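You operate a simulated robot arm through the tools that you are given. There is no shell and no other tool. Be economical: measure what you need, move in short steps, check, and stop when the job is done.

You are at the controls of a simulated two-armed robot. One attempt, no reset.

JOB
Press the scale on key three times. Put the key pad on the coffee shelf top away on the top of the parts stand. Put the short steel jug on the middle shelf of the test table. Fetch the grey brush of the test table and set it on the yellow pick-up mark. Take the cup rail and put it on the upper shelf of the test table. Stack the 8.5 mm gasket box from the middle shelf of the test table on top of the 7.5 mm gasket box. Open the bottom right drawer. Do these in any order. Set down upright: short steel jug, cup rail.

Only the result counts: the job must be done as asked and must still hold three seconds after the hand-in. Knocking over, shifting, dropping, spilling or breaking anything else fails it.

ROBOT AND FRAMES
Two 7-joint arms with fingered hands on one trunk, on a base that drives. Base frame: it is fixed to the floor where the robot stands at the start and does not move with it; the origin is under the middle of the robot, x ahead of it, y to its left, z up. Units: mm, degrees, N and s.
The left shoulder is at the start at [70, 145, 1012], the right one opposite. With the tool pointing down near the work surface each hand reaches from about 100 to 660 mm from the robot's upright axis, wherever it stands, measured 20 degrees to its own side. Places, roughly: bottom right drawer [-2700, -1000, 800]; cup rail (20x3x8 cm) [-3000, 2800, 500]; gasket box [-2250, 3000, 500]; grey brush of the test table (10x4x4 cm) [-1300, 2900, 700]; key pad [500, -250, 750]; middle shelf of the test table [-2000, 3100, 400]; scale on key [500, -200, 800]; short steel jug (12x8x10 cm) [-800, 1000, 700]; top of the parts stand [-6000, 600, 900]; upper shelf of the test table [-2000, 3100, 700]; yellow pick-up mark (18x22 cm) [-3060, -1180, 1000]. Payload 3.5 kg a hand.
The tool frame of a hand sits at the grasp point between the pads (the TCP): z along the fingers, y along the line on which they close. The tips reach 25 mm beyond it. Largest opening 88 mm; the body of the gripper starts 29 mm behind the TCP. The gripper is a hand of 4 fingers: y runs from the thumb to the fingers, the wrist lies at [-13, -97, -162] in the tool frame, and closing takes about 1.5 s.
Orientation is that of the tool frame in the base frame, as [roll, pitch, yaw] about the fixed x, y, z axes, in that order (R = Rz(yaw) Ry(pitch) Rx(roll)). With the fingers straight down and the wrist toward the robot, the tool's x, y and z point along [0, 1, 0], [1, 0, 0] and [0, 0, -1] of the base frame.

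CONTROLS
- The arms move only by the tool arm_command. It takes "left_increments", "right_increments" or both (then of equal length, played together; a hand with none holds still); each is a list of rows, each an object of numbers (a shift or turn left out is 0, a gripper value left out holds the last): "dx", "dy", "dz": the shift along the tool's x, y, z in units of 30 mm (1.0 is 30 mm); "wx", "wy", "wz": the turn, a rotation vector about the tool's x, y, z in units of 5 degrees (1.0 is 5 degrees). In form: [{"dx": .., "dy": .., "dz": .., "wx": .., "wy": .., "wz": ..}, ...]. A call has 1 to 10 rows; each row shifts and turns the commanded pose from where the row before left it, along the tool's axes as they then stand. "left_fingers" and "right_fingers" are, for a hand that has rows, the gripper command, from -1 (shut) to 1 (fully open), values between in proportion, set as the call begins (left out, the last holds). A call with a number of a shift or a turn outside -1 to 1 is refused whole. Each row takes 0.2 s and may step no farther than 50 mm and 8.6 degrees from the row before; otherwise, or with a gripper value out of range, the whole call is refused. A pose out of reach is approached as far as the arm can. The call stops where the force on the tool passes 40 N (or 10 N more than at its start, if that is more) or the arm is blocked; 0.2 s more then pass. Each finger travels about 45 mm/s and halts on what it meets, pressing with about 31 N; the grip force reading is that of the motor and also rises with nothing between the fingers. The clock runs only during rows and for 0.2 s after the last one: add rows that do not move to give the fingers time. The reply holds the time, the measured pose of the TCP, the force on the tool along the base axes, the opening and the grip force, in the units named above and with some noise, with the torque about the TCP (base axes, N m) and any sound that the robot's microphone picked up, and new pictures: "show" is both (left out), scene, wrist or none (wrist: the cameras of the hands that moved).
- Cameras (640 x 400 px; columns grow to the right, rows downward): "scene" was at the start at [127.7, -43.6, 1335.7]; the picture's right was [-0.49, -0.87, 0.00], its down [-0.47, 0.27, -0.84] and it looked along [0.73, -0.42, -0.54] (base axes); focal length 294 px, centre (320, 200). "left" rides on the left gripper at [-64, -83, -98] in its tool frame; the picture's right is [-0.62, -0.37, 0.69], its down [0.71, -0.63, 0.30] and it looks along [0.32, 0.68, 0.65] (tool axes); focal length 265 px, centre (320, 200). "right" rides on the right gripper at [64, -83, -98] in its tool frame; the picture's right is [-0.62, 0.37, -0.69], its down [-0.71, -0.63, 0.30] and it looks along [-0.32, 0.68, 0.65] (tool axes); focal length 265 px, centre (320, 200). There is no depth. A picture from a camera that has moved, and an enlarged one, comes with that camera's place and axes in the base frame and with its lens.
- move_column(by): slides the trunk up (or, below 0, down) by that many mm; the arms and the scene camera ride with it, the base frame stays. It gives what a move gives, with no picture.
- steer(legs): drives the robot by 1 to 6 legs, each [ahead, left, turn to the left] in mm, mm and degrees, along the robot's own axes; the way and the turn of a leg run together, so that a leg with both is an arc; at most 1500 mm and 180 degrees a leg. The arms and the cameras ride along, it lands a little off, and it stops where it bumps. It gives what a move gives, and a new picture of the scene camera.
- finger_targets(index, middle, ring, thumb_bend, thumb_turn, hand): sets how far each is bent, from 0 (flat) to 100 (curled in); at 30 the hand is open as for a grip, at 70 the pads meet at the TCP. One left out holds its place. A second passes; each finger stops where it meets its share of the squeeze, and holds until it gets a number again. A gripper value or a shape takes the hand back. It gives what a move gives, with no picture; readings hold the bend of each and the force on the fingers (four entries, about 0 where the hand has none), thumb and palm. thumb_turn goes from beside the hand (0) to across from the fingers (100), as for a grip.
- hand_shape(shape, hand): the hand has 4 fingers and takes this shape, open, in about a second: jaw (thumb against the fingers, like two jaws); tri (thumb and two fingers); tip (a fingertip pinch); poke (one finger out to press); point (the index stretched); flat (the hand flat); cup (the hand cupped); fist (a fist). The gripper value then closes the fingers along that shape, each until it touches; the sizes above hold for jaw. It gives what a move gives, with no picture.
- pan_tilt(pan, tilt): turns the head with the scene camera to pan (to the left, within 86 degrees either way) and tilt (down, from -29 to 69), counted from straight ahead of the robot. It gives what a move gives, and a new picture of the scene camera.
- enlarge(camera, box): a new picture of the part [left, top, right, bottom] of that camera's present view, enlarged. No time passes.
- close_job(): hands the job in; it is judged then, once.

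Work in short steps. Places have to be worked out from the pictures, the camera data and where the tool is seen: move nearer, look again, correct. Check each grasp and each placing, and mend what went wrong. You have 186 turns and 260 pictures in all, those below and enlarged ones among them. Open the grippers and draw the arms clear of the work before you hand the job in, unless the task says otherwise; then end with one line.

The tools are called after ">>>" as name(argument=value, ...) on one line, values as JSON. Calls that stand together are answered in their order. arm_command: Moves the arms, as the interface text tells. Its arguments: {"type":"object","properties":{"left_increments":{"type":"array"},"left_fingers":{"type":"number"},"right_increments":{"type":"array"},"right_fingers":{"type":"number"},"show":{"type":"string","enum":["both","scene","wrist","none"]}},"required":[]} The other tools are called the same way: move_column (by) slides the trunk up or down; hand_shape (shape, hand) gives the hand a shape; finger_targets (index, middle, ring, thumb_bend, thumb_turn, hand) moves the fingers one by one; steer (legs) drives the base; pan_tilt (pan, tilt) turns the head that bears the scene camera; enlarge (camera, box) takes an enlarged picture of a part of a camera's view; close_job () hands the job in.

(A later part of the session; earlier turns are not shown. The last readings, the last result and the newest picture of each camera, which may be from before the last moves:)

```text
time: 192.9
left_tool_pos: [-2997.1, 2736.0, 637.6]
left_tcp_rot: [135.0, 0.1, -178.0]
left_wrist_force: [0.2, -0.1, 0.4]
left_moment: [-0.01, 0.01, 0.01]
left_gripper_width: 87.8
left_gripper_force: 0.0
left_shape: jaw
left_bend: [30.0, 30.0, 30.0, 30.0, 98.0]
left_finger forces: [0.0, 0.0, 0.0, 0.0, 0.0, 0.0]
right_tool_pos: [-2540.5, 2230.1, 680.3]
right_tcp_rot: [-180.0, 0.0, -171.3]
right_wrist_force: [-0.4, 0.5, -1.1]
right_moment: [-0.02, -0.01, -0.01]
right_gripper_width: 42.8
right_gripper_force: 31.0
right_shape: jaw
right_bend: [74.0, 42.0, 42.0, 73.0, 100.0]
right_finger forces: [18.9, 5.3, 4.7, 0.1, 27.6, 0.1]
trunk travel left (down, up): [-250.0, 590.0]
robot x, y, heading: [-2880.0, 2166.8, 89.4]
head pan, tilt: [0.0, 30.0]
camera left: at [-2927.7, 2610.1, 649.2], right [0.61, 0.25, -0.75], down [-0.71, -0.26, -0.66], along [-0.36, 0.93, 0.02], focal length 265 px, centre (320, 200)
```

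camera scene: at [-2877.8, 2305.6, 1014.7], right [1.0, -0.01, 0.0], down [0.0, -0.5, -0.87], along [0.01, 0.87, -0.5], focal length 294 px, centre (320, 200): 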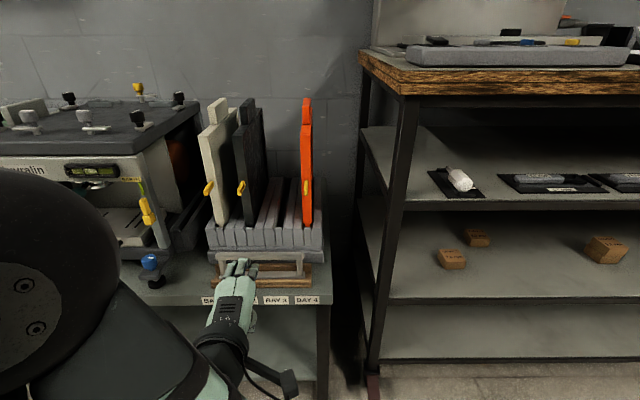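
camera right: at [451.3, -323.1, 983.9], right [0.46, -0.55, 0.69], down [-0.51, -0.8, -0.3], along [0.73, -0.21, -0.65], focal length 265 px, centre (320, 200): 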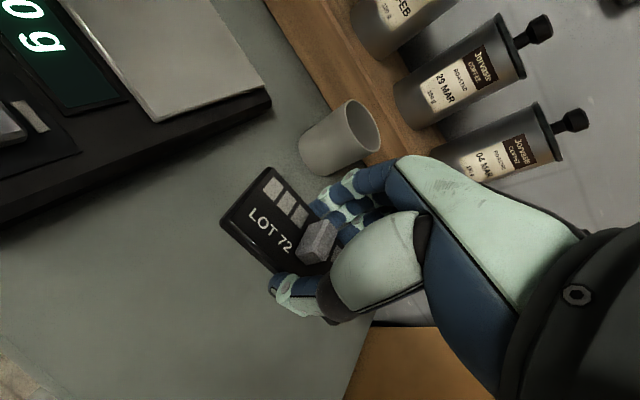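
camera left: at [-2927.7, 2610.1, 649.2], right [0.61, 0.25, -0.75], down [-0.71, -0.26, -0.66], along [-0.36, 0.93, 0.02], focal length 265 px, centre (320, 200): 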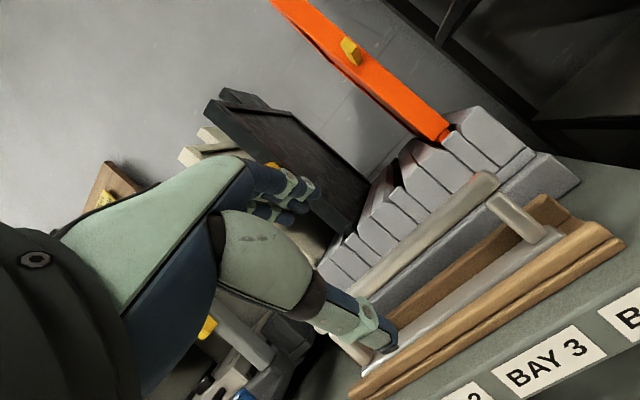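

Offset across the fingers is only about 6 mm. I advance 60 mm along the tool axis and look again.

>>> arm_command(left_increments=[{"dy": 0.1, "dz": 0.67}, {"dy": 0.1, "dz": 0.67}, {"dz": 0.67}], show="wrist")

```text
time: 193.7
left_tool_pos: [-3000.1, 2783.2, 600.2]
left_tcp_rot: [135.1, -0.1, -177.9]
left_wrist_force: [0.7, -0.1, -1.0]
left_moment: [0.0, 0.01, -0.03]
left_gripper_width: 87.6
left_gripper_force: 0.0
left_shape: jaw
left_bend: [30.0, 30.0, 30.0, 30.0, 98.0]
left_finger forces: [0.1, 0.0, 0.0, 0.0, 0.1, 0.0]
right_tool_pos: [-2541.2, 2229.7, 680.0]
right_tcp_rot: [-180.0, 0.0, -171.4]
right_wrist_force: [-0.2, 0.0, -0.9]
right_moment: [0.0, 0.01, -0.02]
right_gripper_width: 42.9
right_gripper_force: 31.0
right_shape: jaw
right_bend: [74.0, 42.0, 42.0, 73.0, 100.0]
right_finger forces: [19.0, 5.2, 4.7, 0.1, 27.7, 0.1]
trunk travel left (down, up): [-250.0, 590.0]
robot x, y, heading: [-2882.9, 2167.4, 89.6]
head pan, tilt: [0.0, 30.0]
camera left: at [-2929.4, 2656.3, 610.8], right [0.61, 0.25, -0.75], down [-0.71, -0.26, -0.66], along [-0.36, 0.93, 0.02], focal length 265 px, centre (320, 200)
```

left: 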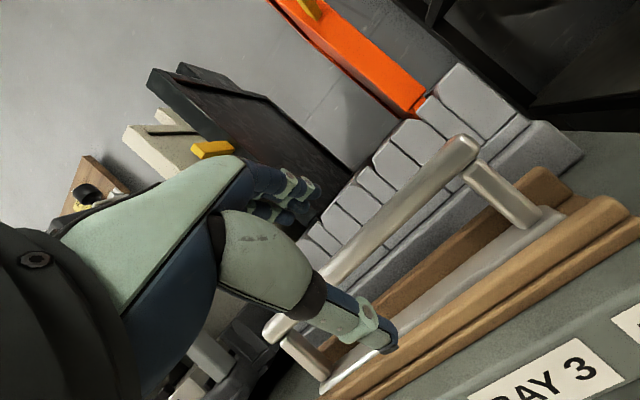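

The bar is about 44 mm ahead at [-3010,2817,572]; a grey block stands behind it at y≈2863, so I half-close the hand first and then advance.

>>> arm_command(left_increments=[{"dx": 0.27}, {}, {}, {}, {"dy": 0.07, "dz": 0.5}, {"dy": 0.07, "dz": 0.5}, {"dz": 0.42}], left_fingers=0, show="wrist")

```text
time: 195.3
left_tool_pos: [-3007.5, 2813.5, 574.4]
left_tcp_rot: [135.1, -0.1, -177.8]
left_wrist_force: [0.0, -0.6, -0.6]
left_moment: [0.01, 0.01, -0.01]
left_gripper_width: 44.7
left_gripper_force: 0.0
left_shape: jaw
left_bend: [74.0, 44.0, 41.0, 69.0, 100.0]
left_finger forces: [0.1, 0.0, 0.0, 0.0, 0.1, 0.0]
right_tool_pos: [-2541.1, 2229.4, 679.5]
right_tcp_rot: [180.0, 0.0, -171.4]
right_wrist_force: [-1.0, -0.3, 0.2]
right_moment: [-0.02, 0.0, 0.0]
right_gripper_width: 42.6
right_gripper_force: 31.2
right_shape: jaw
right_bend: [74.0, 42.0, 42.0, 73.0, 100.0]
right_finger forces: [18.9, 5.3, 4.7, 0.0, 27.7, 0.1]
trunk travel left (down, up): [-250.0, 590.0]
robot x, y, heading: [-2880.5, 2165.7, 89.5]
head pan, tilt: [0.0, 30.0]
camera left: at [-2937.4, 2688.1, 584.7], right [0.61, 0.25, -0.75], down [-0.71, -0.26, -0.66], along [-0.36, 0.93, 0.02], focal length 265 px, centre (320, 200)
```

left: 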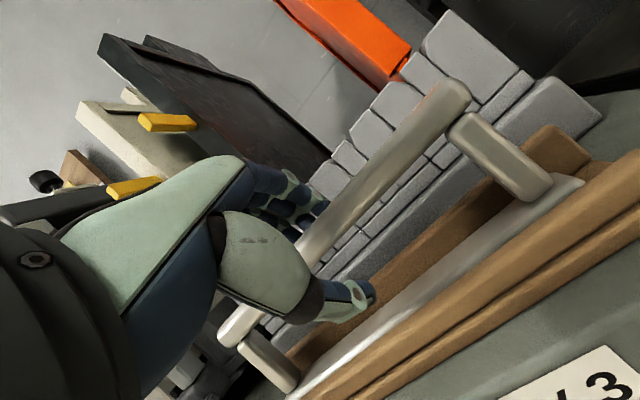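

The bar lies right at the TCP, between fingers and thumb. I close.

>>> arm_command(left_increments=[{}, {}, {}, {}, {}, {}, {}, {}], left_fingers=-1, show="wrist")

```text
time: 197.1
left_tool_pos: [-3008.4, 2813.4, 573.7]
left_tcp_rot: [135.1, 0.0, -178.1]
left_wrist_force: [-1.0, 0.5, -3.0]
left_moment: [0.06, 0.01, -0.05]
left_gripper_width: 9.5
left_gripper_force: 30.7
left_shape: jaw
left_bend: [74.0, 71.0, 70.0, 80.0, 100.0]
left_finger forces: [6.9, 5.2, 3.7, 0.1, 15.2, 0.1]
right_tool_pos: [-2541.7, 2230.5, 679.5]
right_tcp_rot: [-180.0, 0.0, -171.4]
right_wrist_force: [-0.4, -0.4, -0.5]
right_moment: [0.0, 0.02, -0.03]
right_gripper_width: 43.0
right_gripper_force: 31.4
right_shape: jaw
right_bend: [74.0, 42.0, 42.0, 73.0, 100.0]
right_finger forces: [18.9, 5.2, 4.7, 0.0, 27.5, 0.0]
trunk travel left (down, up): [-250.0, 590.0]
robot x, y, heading: [-2881.7, 2164.0, 89.3]
head pan, tilt: [0.0, 30.0]
camera left: at [-2937.3, 2688.0, 584.6], right [0.61, 0.25, -0.75], down [-0.71, -0.26, -0.66], along [-0.36, 0.93, 0.02], focal length 265 px, centre (320, 200)
```

left: 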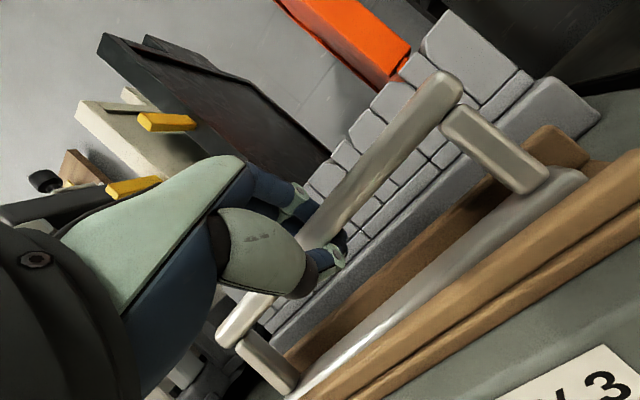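

Pinched with balanced forces (≈15 N each side). I lift slowly straight up 60 mm.

>>> arm_command(left_increments=[{"dy": 0.2, "dz": -0.2}, {"dy": 0.35, "dz": -0.35}, {"dy": 0.35, "dz": -0.35}, {"dy": 0.35, "dz": -0.35}, {"dy": 0.35, "dz": -0.35}])

```text
time: 198.3
left_tool_pos: [-3009.3, 2815.1, 642.9]
left_tcp_rot: [135.1, -0.1, -178.0]
left_wrist_force: [-0.4, 0.0, -2.7]
left_moment: [0.02, 0.01, 0.03]
left_gripper_width: 9.4
left_gripper_force: 30.5
left_shape: jaw
left_bend: [74.0, 71.0, 70.0, 81.0, 100.0]
left_finger forces: [7.9, 1.5, 2.9, 0.0, 13.3, 0.0]
right_tool_pos: [-2540.1, 2229.8, 680.2]
right_tcp_rot: [-180.0, 0.0, -171.4]
right_wrist_force: [0.1, -0.5, -0.3]
right_moment: [0.01, -0.01, 0.01]
right_gripper_width: 42.8
right_gripper_force: 30.9
right_shape: jaw
right_bend: [74.0, 42.0, 42.0, 73.0, 100.0]
right_finger forces: [18.9, 5.2, 4.7, 0.0, 27.6, 0.0]
trunk travel left (down, up): [-250.0, 590.0]
robot x, y, heading: [-2882.1, 2163.6, 89.5]
head pan, tilt: [0.0, 30.0]
camera scene: at [-2877.8, 2306.4, 1014.6], right [1.0, -0.01, 0.0], down [0.0, -0.5, -0.87], along [0.01, 0.87, -0.5], focal length 294 px, centre (320, 200)
camera left: at [-2939.0, 2688.5, 654.1], right [0.61, 0.25, -0.75], down [-0.71, -0.26, -0.66], along [-0.36, 0.93, 0.02], focal length 265 px, centre (320, 200)
```

scene: 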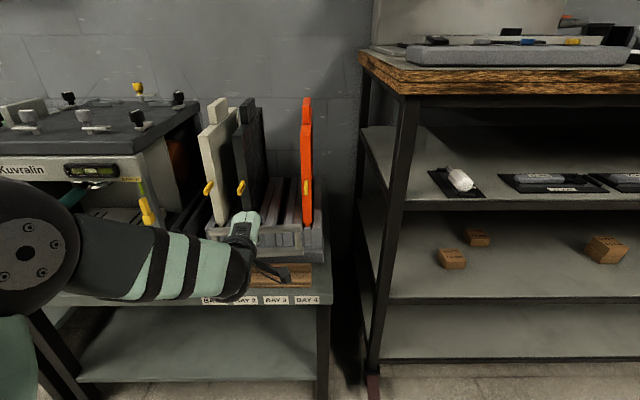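
left: 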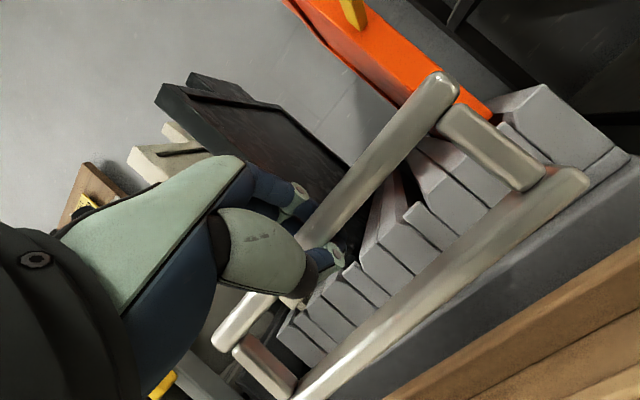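

Rail held and unchanged in the hand. I back away, then drive right to survey the upper shelf for a free spot.

>>> steer(legs=[[-250, 0, 0], [0, -900, 0]])

>>> enlarge(camera="scene", box=[0, 60, 640, 260])

```text
time: 204.4
left_tool_pos: [-2121.6, 2556.9, 642.5]
left_tcp_rot: [135.1, -0.1, -177.6]
left_wrist_force: [0.7, -0.6, -2.9]
left_moment: [-0.01, -0.03, 0.03]
left_gripper_width: 9.4
left_gripper_force: 31.3
left_shape: jaw
left_bend: [74.0, 71.0, 70.0, 81.0, 100.0]
left_finger forces: [7.8, 1.4, 3.0, 0.0, 13.2, 0.1]
right_tool_pos: [-1649.6, 1975.1, 680.3]
right_tcp_rot: [-180.0, 0.0, -171.1]
right_wrist_force: [0.2, -0.5, -1.0]
right_moment: [0.05, -0.01, -0.02]
right_gripper_width: 43.0
right_gripper_force: 31.5
right_shape: jaw
right_bend: [74.0, 42.0, 42.0, 73.0, 100.0]
right_finger forces: [18.9, 5.2, 4.7, 0.0, 27.7, 0.1]
trunk travel left (down, up): [-250.0, 590.0]
robot x, y, heading: [-1987.3, 1910.4, 90.1]
head pan, tilt: [0.0, 30.0]
camera scene: at [-1986.4, 2049.8, 1014.6], right [1.0, 0.0, 0.0], down [0.0, -0.5, -0.87], along [0.0, 0.87, -0.5], focal length 294 px, centre (320, 200)
```

scene: 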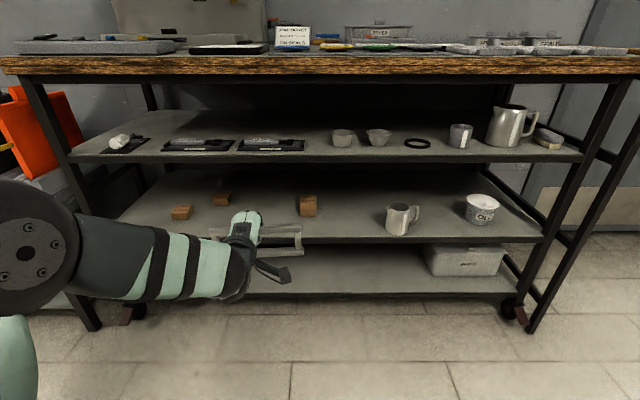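

```text
1.00 times, centred on (320, 160) of scene (not enlarged: the box is as wide or as high as the picture)
camera zoom: at [-1986.4, 2049.8, 1014.6], right [1.0, 0.0, 0.0], down [0.0, -0.5, -0.87], along [0.0, 0.87, -0.5], focal length 294 px, centre (320, 240)
```

zoom: 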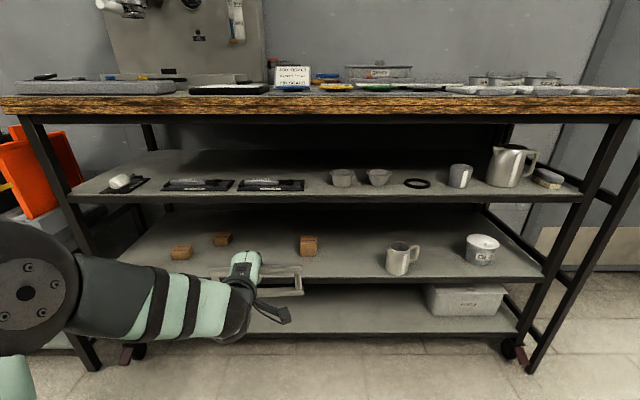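

Free space: the front strip of the upper shelf (z≈712) around x≈-1720, in front of the ring. I raise the rail, then drive to it.

>>> arm_command(left_increments=[{"dy": 0.65, "dz": -0.65}, {"dy": 0.65, "dz": -0.65}, {"dy": 0.65, "dz": -0.65}, {"dy": 0.65, "dz": -0.65}, {"dy": 0.65, "dz": -0.65}, {"dy": 0.65, "dz": -0.65}], show="none")

>>> steer(legs=[[0, -400, 0], [200, 0, 0]])

```text
time: 205.8
left_tool_pos: [-2120.4, 2557.3, 809.3]
left_tcp_rot: [135.1, -0.1, -177.5]
left_wrist_force: [0.5, 0.5, -1.9]
left_moment: [-0.02, 0.03, 0.0]
left_gripper_width: 9.5
left_gripper_force: 31.1
left_shape: jaw
left_bend: [74.0, 71.0, 70.0, 81.0, 100.0]
left_finger forces: [7.5, 1.4, 2.8, 0.0, 12.9, 0.1]
right_tool_pos: [-1650.0, 1974.8, 679.7]
right_tcp_rot: [179.9, 0.0, -171.1]
right_wrist_force: [0.8, 0.0, -0.5]
right_moment: [0.0, 0.02, 0.01]
right_gripper_width: 43.0
right_gripper_force: 30.7
right_shape: jaw
right_bend: [74.0, 42.0, 42.0, 73.0, 100.0]
right_finger forces: [18.9, 5.3, 4.7, 0.1, 27.6, 0.1]
trunk travel left (down, up): [-250.0, 590.0]
robot x, y, heading: [-1987.2, 1909.5, 89.8]
head pan, tilt: [0.0, 30.0]
```

```text
time: 209.5
left_tool_pos: [-1726.0, 2755.1, 808.1]
left_tcp_rot: [135.1, -0.1, -176.9]
left_wrist_force: [-0.3, 0.2, -3.1]
left_moment: [-0.03, 0.03, -0.01]
left_gripper_width: 9.7
left_gripper_force: 31.0
left_shape: jaw
left_bend: [74.0, 71.0, 70.0, 81.0, 100.0]
left_finger forces: [7.5, 1.5, 2.9, 0.0, 12.8, 0.0]
right_tool_pos: [-1248.3, 2178.1, 679.4]
right_tcp_rot: [-179.9, 0.0, -170.4]
right_wrist_force: [-0.8, -0.4, -0.2]
right_moment: [0.01, 0.01, 0.03]
right_gripper_width: 42.8
right_gripper_force: 31.0
right_shape: jaw
right_bend: [74.0, 42.0, 42.0, 73.0, 100.0]
right_finger forces: [18.8, 5.3, 4.8, 0.0, 27.6, 0.0]
trunk travel left (down, up): [-250.0, 590.0]
robot x, y, heading: [-1587.8, 2106.6, 90.4]
head pan, tilt: [0.0, 30.0]
camera scene: at [-1586.4, 2249.4, 1014.4], right [1.0, 0.01, 0.0], down [0.0, -0.5, -0.87], along [-0.01, 0.87, -0.5], focal length 294 px, centre (320, 200)
```

scene: 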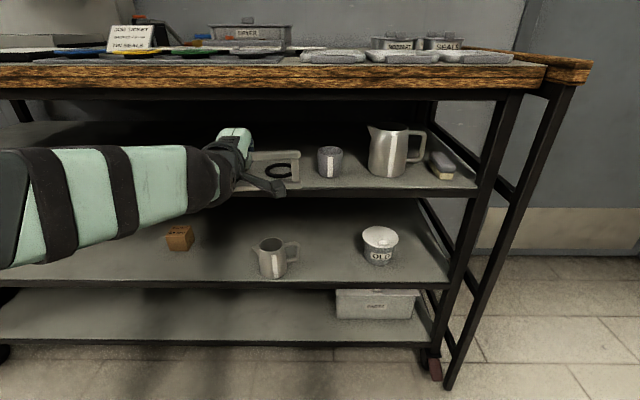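

I move 93 mm forward over the shelf, with the rail base about 20 mm above it.

>>> arm_command(left_increments=[{"dy": 0.19, "dz": -0.19}, {"dy": 0.73, "dz": 0.73}, {"dy": 0.73, "dz": 0.73}, {"dy": 0.73, "dz": 0.73}, {}])

>>> enlarge(camera="scene", box=[180, 100, 420, 250])

```text
time: 210.7
left_tool_pos: [-1728.7, 2848.2, 816.7]
left_tcp_rot: [135.1, -0.1, -177.0]
left_wrist_force: [0.4, -0.3, -2.5]
left_moment: [-0.02, 0.0, -0.02]
left_gripper_width: 9.5
left_gripper_force: 30.4
left_shape: jaw
left_bend: [74.0, 71.0, 70.0, 81.0, 100.0]
left_finger forces: [7.2, 1.4, 2.8, 0.0, 12.1, 0.0]
right_tool_pos: [-1248.1, 2179.2, 680.5]
right_tcp_rot: [179.9, 0.0, -170.4]
right_wrist_force: [-0.1, 0.1, -1.3]
right_moment: [0.01, 0.0, -0.02]
right_gripper_width: 42.9
right_gripper_force: 30.8
right_shape: jaw
right_bend: [74.0, 42.0, 42.0, 73.0, 100.0]
right_finger forces: [18.8, 5.2, 4.7, 0.1, 27.6, 0.0]
trunk travel left (down, up): [-250.0, 590.0]
robot x, y, heading: [-1587.1, 2110.3, 90.5]
head pan, tilt: [0.0, 30.0]
camera scene: at [-1586.4, 2248.6, 1014.6], right [1.0, 0.01, 0.0], down [0.0, -0.5, -0.87], along [-0.01, 0.87, -0.5], focal length 294 px, centre (320, 200)
camera left: at [-1657.5, 2723.1, 828.0], right [0.61, 0.26, -0.75], down [-0.7, -0.27, -0.66], along [-0.37, 0.93, 0.02], focal length 265 px, centre (320, 200)
```

scene: 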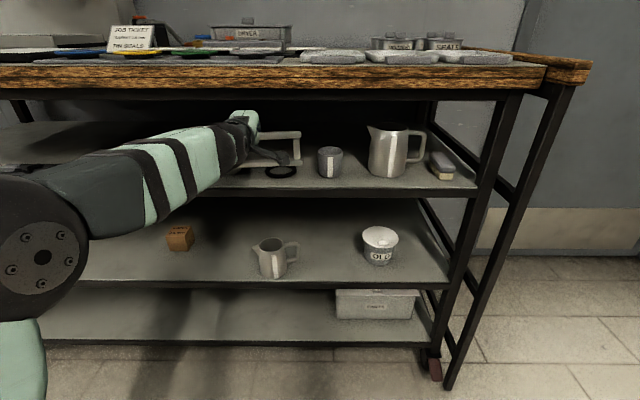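
left: 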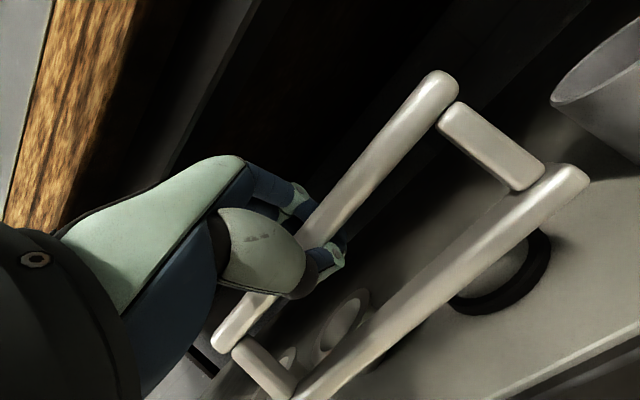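

```text
2.67 times, centred on (300, 175) of scene
camera zoom: at [-1586.4, 2248.6, 1014.6], right [1.0, 0.01, 0.0], down [0.0, -0.5, -0.87], along [-0.01, 0.87, -0.5], focal length 785 px, centre (373, 267)
```

zoom: 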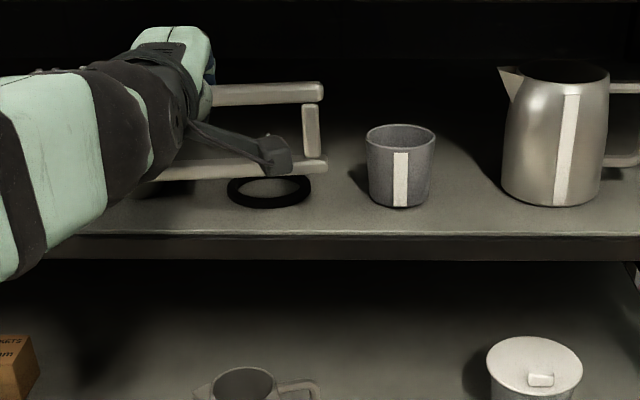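

Rail bottom is about 40 mm above the shelf. I shift 4 mm toward me and lower 30 mm.

>>> arm_command(left_increments=[{"dy": -0.33, "dz": 0.14}, {"dy": -0.24, "dz": 0.24}, {"dy": -0.24, "dz": 0.24}, {}], show="none")

>>> enlarge(camera="scene", box=[180, 120, 340, 220])

```text
time: 211.7
left_tool_pos: [-1729.8, 2842.7, 784.2]
left_tcp_rot: [135.1, 0.0, -176.9]
left_wrist_force: [0.7, -0.2, -3.3]
left_moment: [-0.04, -0.02, 0.02]
left_gripper_width: 9.2
left_gripper_force: 31.3
left_shape: jaw
left_bend: [74.0, 71.0, 70.0, 81.0, 100.0]
left_finger forces: [7.1, 1.4, 2.9, 0.0, 12.2, 0.0]
right_tool_pos: [-1247.5, 2178.2, 680.6]
right_tcp_rot: [179.9, 0.0, -170.4]
right_wrist_force: [-0.1, 0.1, 0.0]
right_moment: [-0.02, -0.03, 0.0]
right_gripper_width: 43.2
right_gripper_force: 31.0
right_shape: jaw
right_bend: [74.0, 42.0, 42.0, 73.0, 100.0]
right_finger forces: [18.9, 5.2, 4.7, 0.1, 27.6, 0.0]
trunk travel left (down, up): [-250.0, 590.0]
robot x, y, heading: [-1584.4, 2107.1, 90.4]
head pan, tilt: [0.0, 30.0]
```

```text
4.00 times, centred on (260, 170) of scene
camera zoom: at [-1586.4, 2248.8, 1014.5], right [1.0, 0.01, 0.0], down [0.0, -0.5, -0.87], along [-0.01, 0.87, -0.5], focal length 1177 px, centre (560, 320)
```

zoom: 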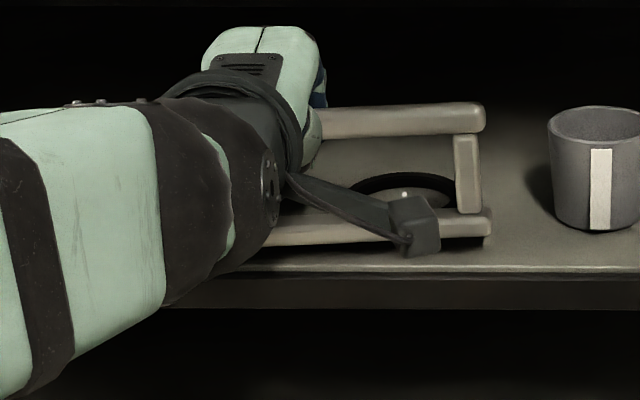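

>>> arm_command(left_increments=[{"dy": -0.12, "dz": 0.12}, {}], show="none")

>>> arm_command(left_increments=[{"dy": -0.12, "dz": 0.12}, {}], show="none")

```text
time: 212.3
left_tool_pos: [-1730.6, 2842.2, 780.2]
left_tcp_rot: [135.2, -0.1, -177.0]
left_wrist_force: [1.2, 0.3, -2.5]
left_moment: [0.01, 0.01, 0.03]
left_gripper_width: 9.3
left_gripper_force: 30.8
left_shape: jaw
left_bend: [74.0, 71.0, 70.0, 81.0, 100.0]
left_finger forces: [7.1, 1.3, 2.7, 0.0, 12.1, 0.0]
right_tool_pos: [-1248.5, 2177.5, 680.7]
right_tcp_rot: [180.0, 0.0, -170.4]
right_wrist_force: [0.1, 0.0, -0.5]
right_moment: [0.01, 0.0, 0.0]
right_gripper_width: 42.9
right_gripper_force: 31.7
right_shape: jaw
right_bend: [74.0, 42.0, 42.0, 73.0, 100.0]
right_finger forces: [18.9, 5.1, 4.7, 0.1, 27.5, 0.1]
trunk travel left (down, up): [-250.0, 590.0]
robot x, y, heading: [-1581.7, 2112.9, 90.5]
head pan, tilt: [0.0, 30.0]
```

```text
time: 212.9
left_tool_pos: [-1731.0, 2843.3, 775.1]
left_tcp_rot: [135.1, 0.0, -177.1]
left_wrist_force: [0.2, 0.2, -2.9]
left_moment: [-0.01, 0.02, -0.03]
left_gripper_width: 9.3
left_gripper_force: 30.4
left_shape: jaw
left_bend: [74.0, 71.0, 70.0, 81.0, 100.0]
left_finger forces: [7.1, 1.3, 2.7, 0.0, 12.0, 0.1]
right_tool_pos: [-1248.3, 2178.4, 681.1]
right_tcp_rot: [-180.0, 0.0, -170.3]
right_wrist_force: [-0.1, 0.0, -0.4]
right_moment: [0.01, 0.01, -0.01]
right_gripper_width: 43.0
right_gripper_force: 30.9
right_shape: jaw
right_bend: [74.0, 42.0, 42.0, 73.0, 100.0]
right_finger forces: [19.0, 5.2, 4.7, 0.0, 27.5, 0.0]
trunk travel left (down, up): [-250.0, 590.0]
robot x, y, heading: [-1581.6, 2106.1, 90.6]
head pan, tilt: [0.0, 30.0]
```

No contact yet; I go on with two more steps.

>>> arm_command(left_increments=[{"dy": -0.12, "dz": 0.12}, {}], show="none")

>>> arm_command(left_increments=[{"dy": -0.12, "dz": 0.12}, {}], show="none")

>>> enlarge(camera="scene", box=[180, 120, 340, 220])

```text
time: 213.5
left_tool_pos: [-1730.1, 2843.2, 772.2]
left_tcp_rot: [134.9, 0.1, -177.1]
left_wrist_force: [0.7, -0.5, 3.1]
left_moment: [0.03, 0.05, 0.0]
left_gripper_width: 9.3
left_gripper_force: 31.4
left_shape: jaw
left_bend: [74.0, 71.0, 70.0, 81.0, 100.0]
left_finger forces: [7.0, 1.5, 3.2, 0.0, 9.9, 0.1]
right_tool_pos: [-1247.9, 2178.2, 680.3]
right_tcp_rot: [179.9, -0.1, -170.4]
right_wrist_force: [0.6, 0.3, -0.6]
right_moment: [-0.02, 0.01, 0.02]
right_gripper_width: 42.8
right_gripper_force: 31.5
right_shape: jaw
right_bend: [74.0, 42.0, 42.0, 73.0, 100.0]
right_finger forces: [18.9, 5.2, 4.7, 0.0, 27.6, 0.1]
trunk travel left (down, up): [-250.0, 590.0]
robot x, y, heading: [-1585.1, 2109.3, 90.5]
head pan, tilt: [0.0, 30.0]
```

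```text
time: 214.1
left_tool_pos: [-1730.1, 2842.3, 764.4]
left_tcp_rot: [135.2, -0.1, -177.0]
left_wrist_force: [-0.8, 0.7, 0.0]
left_moment: [0.01, -0.01, -0.04]
left_gripper_width: 7.5
left_gripper_force: 31.0
left_shape: jaw
left_bend: [74.0, 71.0, 70.0, 81.0, 100.0]
left_finger forces: [0.0, 0.0, 0.5, 0.0, 0.5, 0.0]
right_tool_pos: [-1247.9, 2177.5, 680.4]
right_tcp_rot: [179.9, 0.0, -170.3]
right_wrist_force: [0.4, -0.4, 0.0]
right_moment: [0.04, 0.01, 0.0]
right_gripper_width: 42.8
right_gripper_force: 30.4
right_shape: jaw
right_bend: [74.0, 42.0, 42.0, 73.0, 100.0]
right_finger forces: [18.8, 5.2, 4.7, 0.0, 27.6, 0.1]
trunk travel left (down, up): [-250.0, 590.0]
robot x, y, heading: [-1585.4, 2105.4, 90.3]
head pan, tilt: [0.0, 30.0]
```

```text
4.00 times, centred on (260, 170) of scene
camera zoom: at [-1586.3, 2248.4, 1014.6], right [1.0, 0.01, 0.0], down [0.0, -0.5, -0.87], along [-0.01, 0.87, -0.5], focal length 1177 px, centre (560, 320)
```

zoom: 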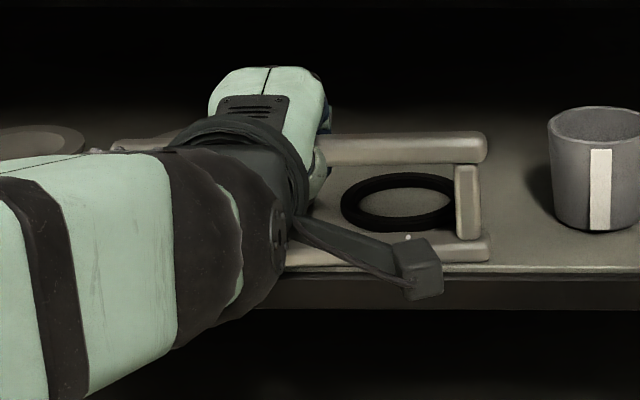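

The rail stands on the shelf and the bar has come free of the pads. I half-open the hand and withdraw along the tool axis.

>>> arm_command(left_increments=[{}, {}, {}, {}, {}], left_fingers=0, show="wrist")

```text
time: 215.3
left_tool_pos: [-1729.2, 2843.8, 765.0]
left_tcp_rot: [135.1, -0.1, -176.9]
left_wrist_force: [-0.4, -1.0, 0.4]
left_moment: [0.01, -0.01, 0.03]
left_gripper_width: 43.8
left_gripper_force: 0.1
left_shape: jaw
left_bend: [74.0, 45.0, 41.0, 70.0, 100.0]
left_finger forces: [0.1, 0.0, 0.0, 0.1, 0.1, 0.0]
right_tool_pos: [-1248.2, 2178.6, 680.0]
right_tcp_rot: [180.0, 0.0, -170.4]
right_wrist_force: [-0.2, 0.0, 0.4]
right_moment: [-0.03, -0.01, 0.01]
right_gripper_width: 42.9
right_gripper_force: 31.1
right_shape: jaw
right_bend: [74.0, 42.0, 42.0, 73.0, 100.0]
right_finger forces: [19.0, 5.2, 4.7, 0.0, 27.6, 0.0]
trunk travel left (down, up): [-250.0, 590.0]
robot x, y, heading: [-1584.7, 2111.0, 90.4]
head pan, tilt: [0.0, 30.0]
camera left: at [-1657.5, 2718.4, 777.0], right [0.61, 0.26, -0.75], down [-0.7, -0.27, -0.66], along [-0.37, 0.93, 0.02], focal length 265 px, centre (320, 200)
```

left: 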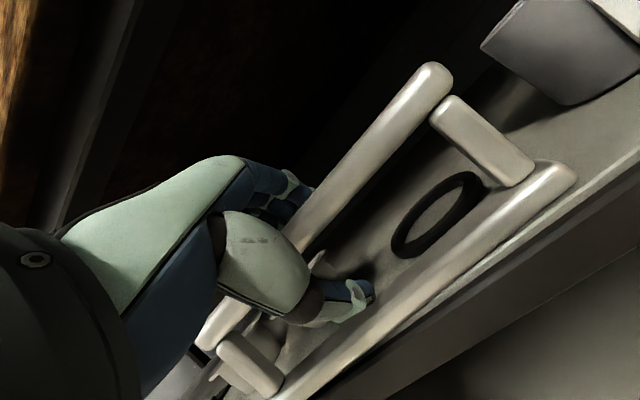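

I raise 12 mm so the thumb has room, open fully, then withdraw.

>>> arm_command(left_increments=[{"dy": 0.14, "dz": -0.14}, {"dy": 0.14, "dz": -0.14}], show="none")

>>> arm_command(left_increments=[{}, {}, {}, {}, {}, {}], left_fingers=1, show="wrist")

```text
time: 215.9
left_tool_pos: [-1729.9, 2843.1, 777.7]
left_tcp_rot: [135.2, 0.0, -176.9]
left_wrist_force: [-0.4, -0.3, 0.1]
left_moment: [0.02, 0.0, 0.0]
left_gripper_width: 43.5
left_gripper_force: 0.2
left_shape: jaw
left_bend: [74.0, 45.0, 41.0, 70.0, 100.0]
left_finger forces: [0.0, 0.0, 0.0, 0.0, 0.0, 0.0]
right_tool_pos: [-1249.2, 2177.6, 679.9]
right_tcp_rot: [-180.0, 0.1, -170.4]
right_wrist_force: [1.3, 0.2, -0.2]
right_moment: [0.03, 0.0, 0.01]
right_gripper_width: 42.8
right_gripper_force: 31.5
right_shape: jaw
right_bend: [74.0, 42.0, 42.0, 73.0, 100.0]
right_finger forces: [18.9, 5.3, 4.6, 0.1, 27.5, 0.1]
trunk travel left (down, up): [-250.0, 590.0]
robot x, y, heading: [-1582.8, 2111.1, 90.6]
head pan, tilt: [0.0, 30.0]
```

```text
time: 217.3
left_tool_pos: [-1729.2, 2843.3, 778.1]
left_tcp_rot: [135.1, -0.1, -176.9]
left_wrist_force: [0.3, -0.4, 0.6]
left_moment: [0.04, -0.01, -0.01]
left_gripper_width: 87.4
left_gripper_force: 0.0
left_shape: jaw
left_bend: [30.0, 30.0, 30.0, 30.0, 98.0]
left_finger forces: [0.0, 0.0, 0.0, 0.0, 0.0, 0.0]
right_tool_pos: [-1248.5, 2178.0, 680.8]
right_tcp_rot: [179.9, 0.0, -170.4]
right_wrist_force: [0.3, 0.3, -1.5]
right_moment: [-0.04, 0.0, 0.0]
right_gripper_width: 42.7
right_gripper_force: 31.0
right_shape: jaw
right_bend: [74.0, 42.0, 42.0, 73.0, 100.0]
right_finger forces: [18.9, 5.2, 4.6, 0.0, 27.5, 0.0]
trunk travel left (down, up): [-250.0, 590.0]
robot x, y, heading: [-1585.9, 2108.9, 90.8]
head pan, tilt: [0.0, 30.0]
camera left: at [-1657.8, 2718.2, 789.0], right [0.61, 0.26, -0.75], down [-0.7, -0.27, -0.66], along [-0.37, 0.93, 0.02], focal length 265 px, centre (320, 200)
```

left: 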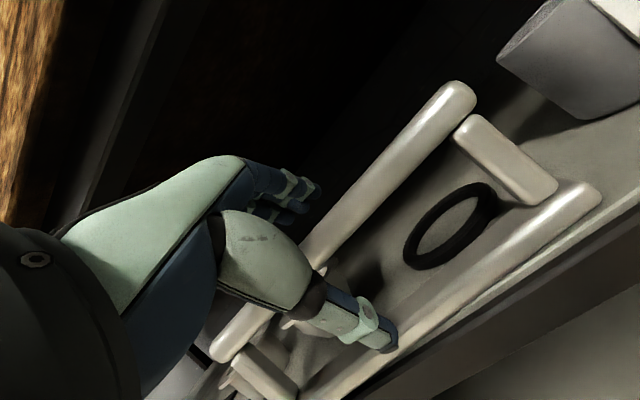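

Clear. I withdraw up and back.

>>> arm_command(left_increments=[{"dz": -0.6}, {"dz": -0.6}, {"dz": -0.5}, {"dy": -0.65, "dz": -0.65}, {"dy": -0.65, "dz": -0.65}, {"dy": -0.65, "dz": -0.65}, {"dy": -0.65, "dz": -0.65}], show="none")

>>> steer(legs=[[-150, 0, 0], [0, -250, 0]])

```text
time: 218.9
left_tool_pos: [-1723.8, 2696.9, 815.0]
left_tcp_rot: [135.1, 0.1, -177.1]
left_wrist_force: [-0.6, 0.0, -0.3]
left_moment: [0.0, 0.01, 0.0]
left_gripper_width: 87.5
left_gripper_force: 0.0
left_shape: jaw
left_bend: [30.0, 30.0, 30.0, 30.0, 98.0]
left_finger forces: [0.0, 0.0, 0.0, 0.0, 0.1, 0.0]
right_tool_pos: [-1249.1, 2177.6, 680.0]
right_tcp_rot: [-180.0, 0.0, -170.4]
right_wrist_force: [0.1, -0.1, -0.5]
right_moment: [-0.02, 0.0, 0.02]
right_gripper_width: 42.8
right_gripper_force: 30.5
right_shape: jaw
right_bend: [74.0, 42.0, 42.0, 73.0, 100.0]
right_finger forces: [19.0, 5.1, 4.7, 0.0, 27.6, 0.0]
trunk travel left (down, up): [-250.0, 590.0]
robot x, y, heading: [-1584.8, 2112.1, 90.5]
head pan, tilt: [0.0, 30.0]
```

```text
time: 221.7
left_tool_pos: [-1472.9, 2546.3, 815.6]
left_tcp_rot: [135.1, -0.1, -177.1]
left_wrist_force: [1.0, -0.6, 0.2]
left_moment: [-0.02, -0.04, 0.03]
left_gripper_width: 87.6
left_gripper_force: 0.0
left_shape: jaw
left_bend: [30.0, 30.0, 30.0, 30.0, 98.0]
left_finger forces: [0.0, 0.1, 0.1, 0.0, 0.1, 0.1]
right_tool_pos: [-1000.0, 2026.1, 680.0]
right_tcp_rot: [179.9, 0.0, -170.5]
right_wrist_force: [0.3, 0.1, 0.8]
right_moment: [-0.01, 0.02, 0.01]
right_gripper_width: 42.9
right_gripper_force: 30.6
right_shape: jaw
right_bend: [74.0, 42.0, 42.0, 73.0, 100.0]
right_finger forces: [18.9, 5.1, 4.6, 0.1, 27.7, 0.0]
trunk travel left (down, up): [-250.0, 590.0]
robot x, y, heading: [-1337.6, 1960.4, 90.5]
head pan, tilt: [0.0, 30.0]
camera scene: at [-1337.5, 2097.9, 1014.6], right [1.0, 0.01, 0.0], down [0.0, -0.5, -0.87], along [-0.01, 0.87, -0.5], focal length 294 px, centre (320, 200)
```

scene: 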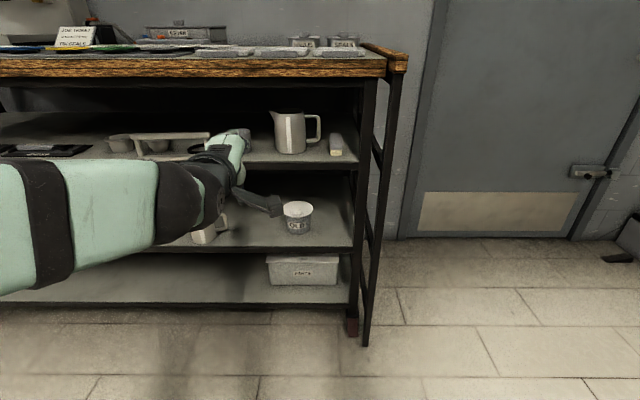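

>>> enlarge(camera="scene", box=[80, 90, 400, 260])

```text
2.00 times, centred on (240, 175) of scene
camera zoom: at [-1337.5, 2097.9, 1014.6], right [1.0, 0.01, 0.0], down [0.0, -0.5, -0.87], along [-0.01, 0.87, -0.5], focal length 588 px, centre (480, 250)
```

zoom: 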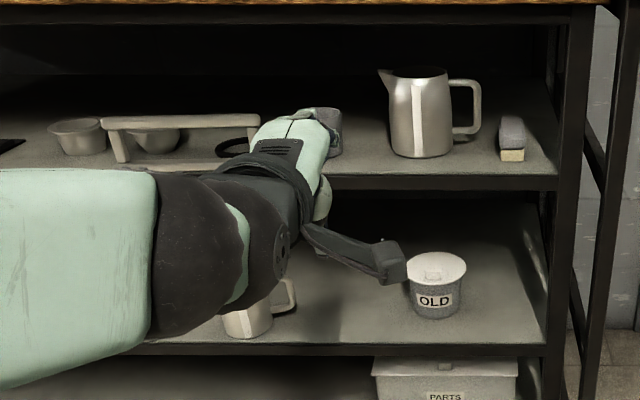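

The rail stands upright on the upper shelf. Next the grey brush at about [-1302,2916,737] (long axis in y), close to the tall jug's handle; I'll grip its front end. I roll the left hand back by 90°.

>>> arm_command(left_increments=[{"wz": 1}, {"wz": 1}, {"wz": 1}, {"wz": 1}, {"wz": 1}, {"wz": 1}, {"wz": 1}, {"wz": 1}, {"wz": 1}], show="none")

>>> arm_command(left_increments=[{"wz": 1}, {"wz": 1}, {"wz": 1}, {"wz": 1}, {"wz": 1}, {"wz": 1}, {"wz": 1}, {"wz": 1}, {"wz": 1}], show="none")

>>> steer(legs=[[0, -170, 0], [150, 0, 0]])

>>> enlarge(camera="scene", box=[80, 100, 400, 260])

```text
time: 223.7
left_tool_pos: [-1473.1, 2546.1, 815.8]
left_tcp_rot: [144.8, -30.0, 147.6]
left_wrist_force: [0.5, 0.7, 0.7]
left_moment: [-0.03, 0.0, -0.01]
left_gripper_width: 87.5
left_gripper_force: 0.0
left_shape: jaw
left_bend: [30.0, 30.0, 30.0, 30.0, 98.0]
left_finger forces: [0.1, 0.1, 0.0, 0.0, 0.1, 0.1]
right_tool_pos: [-999.8, 2027.3, 679.4]
right_tcp_rot: [-180.0, 0.1, -170.5]
right_wrist_force: [-0.4, 0.9, -0.1]
right_moment: [-0.02, 0.01, 0.01]
right_gripper_width: 43.1
right_gripper_force: 30.7
right_shape: jaw
right_bend: [74.0, 42.0, 42.0, 73.0, 100.0]
right_finger forces: [18.9, 5.1, 4.7, 0.0, 27.6, 0.0]
trunk travel left (down, up): [-250.0, 590.0]
robot x, y, heading: [-1339.0, 1955.8, 90.2]
head pan, tilt: [0.0, 30.0]
```

```text
time: 225.7
left_tool_pos: [-1473.4, 2545.2, 814.9]
left_tcp_rot: [-179.9, -44.9, 92.8]
left_wrist_force: [0.1, 0.2, -0.2]
left_moment: [-0.02, -0.03, 0.01]
left_gripper_width: 87.5
left_gripper_force: 0.0
left_shape: jaw
left_bend: [30.0, 30.0, 30.0, 30.0, 98.0]
left_finger forces: [0.0, 0.1, 0.0, 0.0, 0.0, 0.0]
right_tool_pos: [-999.1, 2027.4, 679.3]
right_tcp_rot: [-180.0, 0.1, -170.5]
right_wrist_force: [0.0, 0.2, -1.6]
right_moment: [0.01, 0.03, -0.01]
right_gripper_width: 42.9
right_gripper_force: 31.2
right_shape: jaw
right_bend: [74.0, 42.0, 42.0, 73.0, 100.0]
right_finger forces: [18.9, 5.1, 4.7, 0.0, 27.6, 0.0]
trunk travel left (down, up): [-250.0, 590.0]
robot x, y, heading: [-1336.3, 1954.5, 90.6]
head pan, tilt: [0.0, 30.0]
```

```text
time: 228.2
left_tool_pos: [-1302.8, 2698.8, 815.8]
left_tcp_rot: [179.9, -44.9, 92.9]
left_wrist_force: [0.8, -0.5, 1.4]
left_moment: [-0.01, 0.03, -0.03]
left_gripper_width: 87.4
left_gripper_force: 0.0
left_shape: jaw
left_bend: [30.0, 30.0, 30.0, 30.0, 98.0]
left_finger forces: [0.1, 0.0, 0.0, 0.0, 0.1, 0.0]
right_tool_pos: [-830.1, 2178.1, 680.3]
right_tcp_rot: [179.9, 0.0, -170.6]
right_wrist_force: [0.9, -0.5, 0.0]
right_moment: [0.0, -0.01, -0.02]
right_gripper_width: 42.7
right_gripper_force: 31.3
right_shape: jaw
right_bend: [74.0, 42.0, 42.0, 73.0, 100.0]
right_finger forces: [18.8, 5.2, 4.7, 0.1, 27.6, 0.0]
trunk travel left (down, up): [-250.0, 590.0]
robot x, y, heading: [-1171.3, 2109.0, 90.3]
head pan, tilt: [0.0, 30.0]
camera scene: at [-1168.5, 2250.4, 1014.5], right [1.0, 0.01, 0.0], down [0.0, -0.5, -0.87], along [-0.01, 0.87, -0.5], focal length 294 px, centre (320, 200)
```

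scene: 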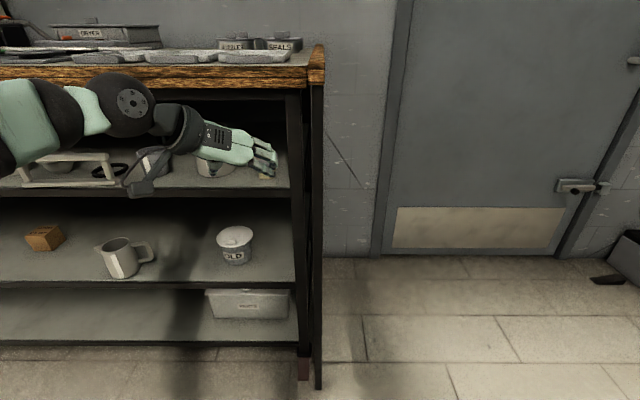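

```text
2.00 times, centred on (240, 180) of scene
camera zoom: at [-1168.5, 2250.4, 1014.5], right [1.0, 0.01, 0.0], down [0.0, -0.5, -0.87], along [-0.01, 0.87, -0.5], focal length 588 px, centre (480, 240)
```

zoom: 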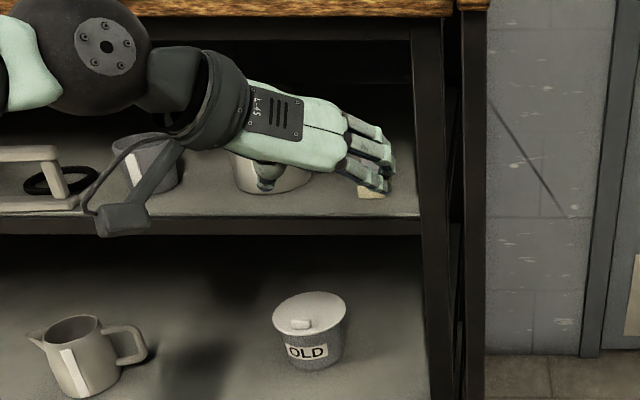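

Brush front end at about [-1301,2867]. I flatten the tilt by 7° and move to a pre-grasp, then check with the wrist camera.

>>> arm_command(left_increments=[{"wy": 0.7}, {"wy": 0.7}, {"dx": 0.52, "dy": 0.05, "dz": 0.95}, {"dx": 0.52, "dy": 0.05, "dz": 0.95}, {"dx": 0.52, "dy": 0.05, "dz": 0.95}, {"dx": 0.52, "dy": 0.05, "dz": 0.95}], show="wrist")

>>> enlarge(camera="scene", box=[180, 100, 340, 200])

```text
time: 229.6
left_tool_pos: [-1302.8, 2826.6, 792.8]
left_tcp_rot: [-180.0, -51.7, 92.8]
left_wrist_force: [0.3, 0.1, 0.0]
left_moment: [0.02, -0.02, -0.04]
left_gripper_width: 87.6
left_gripper_force: 0.1
left_shape: jaw
left_bend: [30.0, 30.0, 30.0, 30.0, 98.0]
left_finger forces: [0.1, 0.0, 0.1, 0.0, 0.1, 0.0]
right_tool_pos: [-829.9, 2179.0, 680.3]
right_tcp_rot: [-180.0, -0.1, -170.6]
right_wrist_force: [0.2, -0.3, -0.6]
right_moment: [-0.02, 0.0, 0.0]
right_gripper_width: 43.0
right_gripper_force: 31.0
right_shape: jaw
right_bend: [74.0, 42.0, 42.0, 73.0, 100.0]
right_finger forces: [18.8, 5.1, 4.6, 0.1, 27.6, 0.1]
trunk travel left (down, up): [-250.0, 590.0]
robot x, y, heading: [-1168.4, 2106.9, 90.5]
head pan, tilt: [0.0, 30.0]
camera left: at [-1379.6, 2705.2, 803.5], right [-0.38, 0.14, -0.92], down [-0.66, 0.65, 0.37], along [0.65, 0.75, -0.15], focal length 265 px, centre (320, 200)
```

left: 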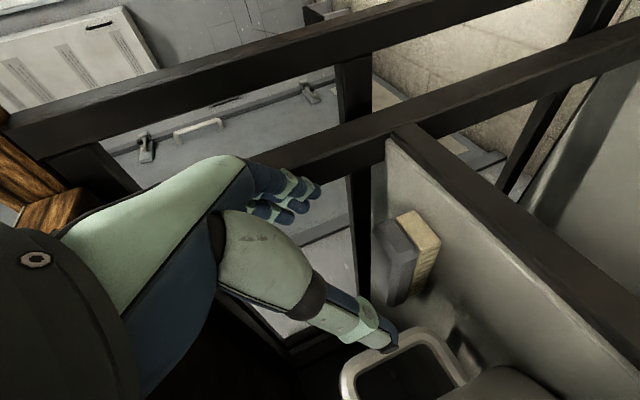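

```text
4.00 times, centred on (260, 150) of scene
camera zoom: at [-1168.8, 2250.8, 1014.5], right [1.0, 0.01, 0.0], down [0.0, -0.5, -0.87], along [-0.01, 0.87, -0.5], focal length 1177 px, centre (560, 400)
```

zoom: 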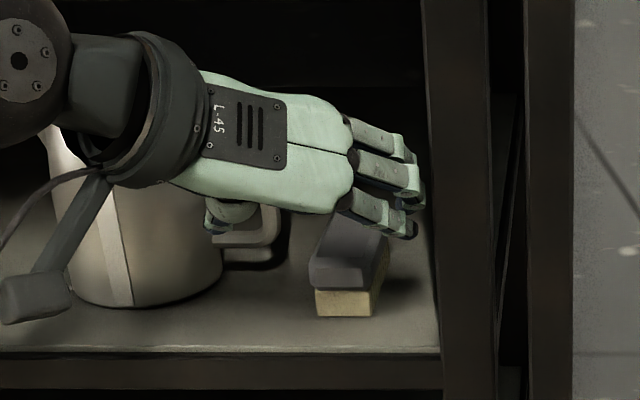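

The thumb passes close to the jug handle, so I narrow the opening to about 60 mm before going in.

>>> arm_command(left_increments=[{}, {}, {}, {}], left_fingers=0.4, show="wrist")

```text
time: 230.6
left_tool_pos: [-1302.6, 2825.7, 793.3]
left_tcp_rot: [-180.0, -51.9, 92.9]
left_wrist_force: [0.4, -0.6, -1.3]
left_moment: [0.04, -0.02, 0.0]
left_gripper_width: 61.8
left_gripper_force: 0.1
left_shape: jaw
left_bend: [27.0, 37.0, 34.0, 58.0, 99.0]
left_finger forces: [0.1, 0.0, 0.0, 0.1, 0.0, 0.0]
right_tool_pos: [-831.2, 2177.5, 680.2]
right_tcp_rot: [180.0, 0.0, -170.5]
right_wrist_force: [0.4, 0.1, -0.2]
right_moment: [0.04, 0.0, 0.0]
right_gripper_width: 42.7
right_gripper_force: 30.8
right_shape: jaw
right_bend: [74.0, 42.0, 42.0, 73.0, 100.0]
right_finger forces: [18.8, 5.1, 4.7, 0.1, 27.6, 0.0]
trunk travel left (down, up): [-250.0, 590.0]
robot x, y, heading: [-1168.7, 2107.1, 90.1]
head pan, tilt: [0.0, 30.0]
camera left: at [-1379.4, 2704.3, 805.0], right [-0.38, 0.14, -0.92], down [-0.66, 0.65, 0.37], along [0.65, 0.75, -0.15], focal length 265 px, centre (320, 200)
```

left: 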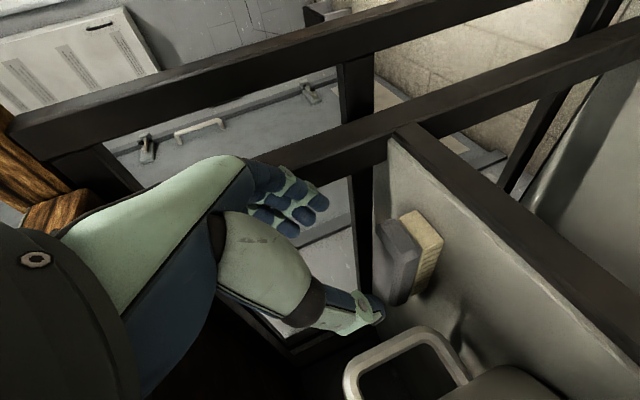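

Now the thumb is inside the handle's line. I advance to the brush.

>>> arm_command(left_increments=[{"dx": 0.025, "dy": -0.05, "dz": 0.77}, {"dx": 0.025, "dy": -0.02, "dz": 0.77}, {"dx": 0.025, "dz": 0.77}, {}], show="wrist")

>>> enlarge(camera="scene", box=[180, 100, 340, 200])

```text
time: 231.6
left_tool_pos: [-1306.1, 2864.3, 756.7]
left_tcp_rot: [-179.9, -51.8, 92.8]
left_wrist_force: [0.4, 0.0, 0.1]
left_moment: [0.0, -0.03, 0.04]
left_gripper_width: 61.9
left_gripper_force: 0.0
left_shape: jaw
left_bend: [27.0, 37.0, 34.0, 58.0, 99.0]
left_finger forces: [0.0, 0.0, 0.1, 0.1, 0.0, 0.0]
left hand out of reach, approached as far as the arm can: row 2, 3
right_tool_pos: [-831.2, 2177.8, 680.4]
right_tcp_rot: [-179.9, 0.0, -170.6]
right_wrist_force: [-0.4, -0.9, -0.4]
right_moment: [0.0, -0.01, 0.0]
right_gripper_width: 42.7
right_gripper_force: 31.0
right_shape: jaw
right_bend: [74.0, 42.0, 42.0, 73.0, 100.0]
right_finger forces: [18.9, 5.2, 4.7, 0.0, 27.5, 0.0]
trunk travel left (down, up): [-250.0, 590.0]
robot x, y, heading: [-1168.7, 2105.9, 90.5]
head pan, tilt: [0.0, 30.0]
camera left: at [-1383.7, 2743.0, 767.8], right [-0.38, 0.14, -0.92], down [-0.66, 0.65, 0.37], along [0.65, 0.75, -0.15], focal length 265 px, centre (320, 200)
```

left: 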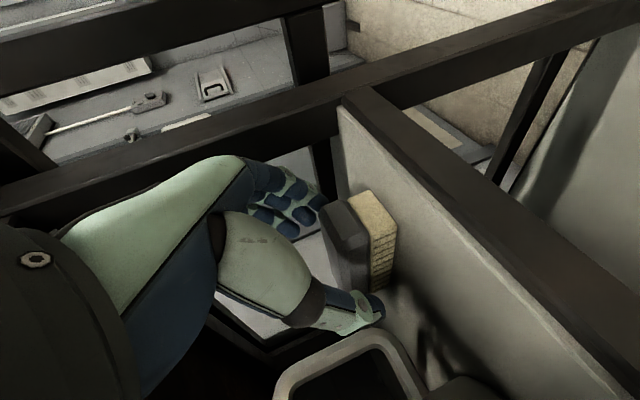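

```text
4.00 times, centred on (260, 150) of scene
camera zoom: at [-1168.5, 2249.8, 1014.6], right [1.0, 0.01, 0.0], down [0.0, -0.5, -0.87], along [-0.01, 0.87, -0.5], focal length 1177 px, centre (560, 400)
```

zoom: 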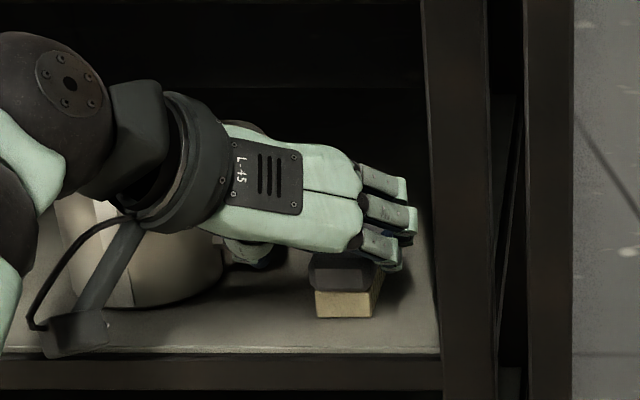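

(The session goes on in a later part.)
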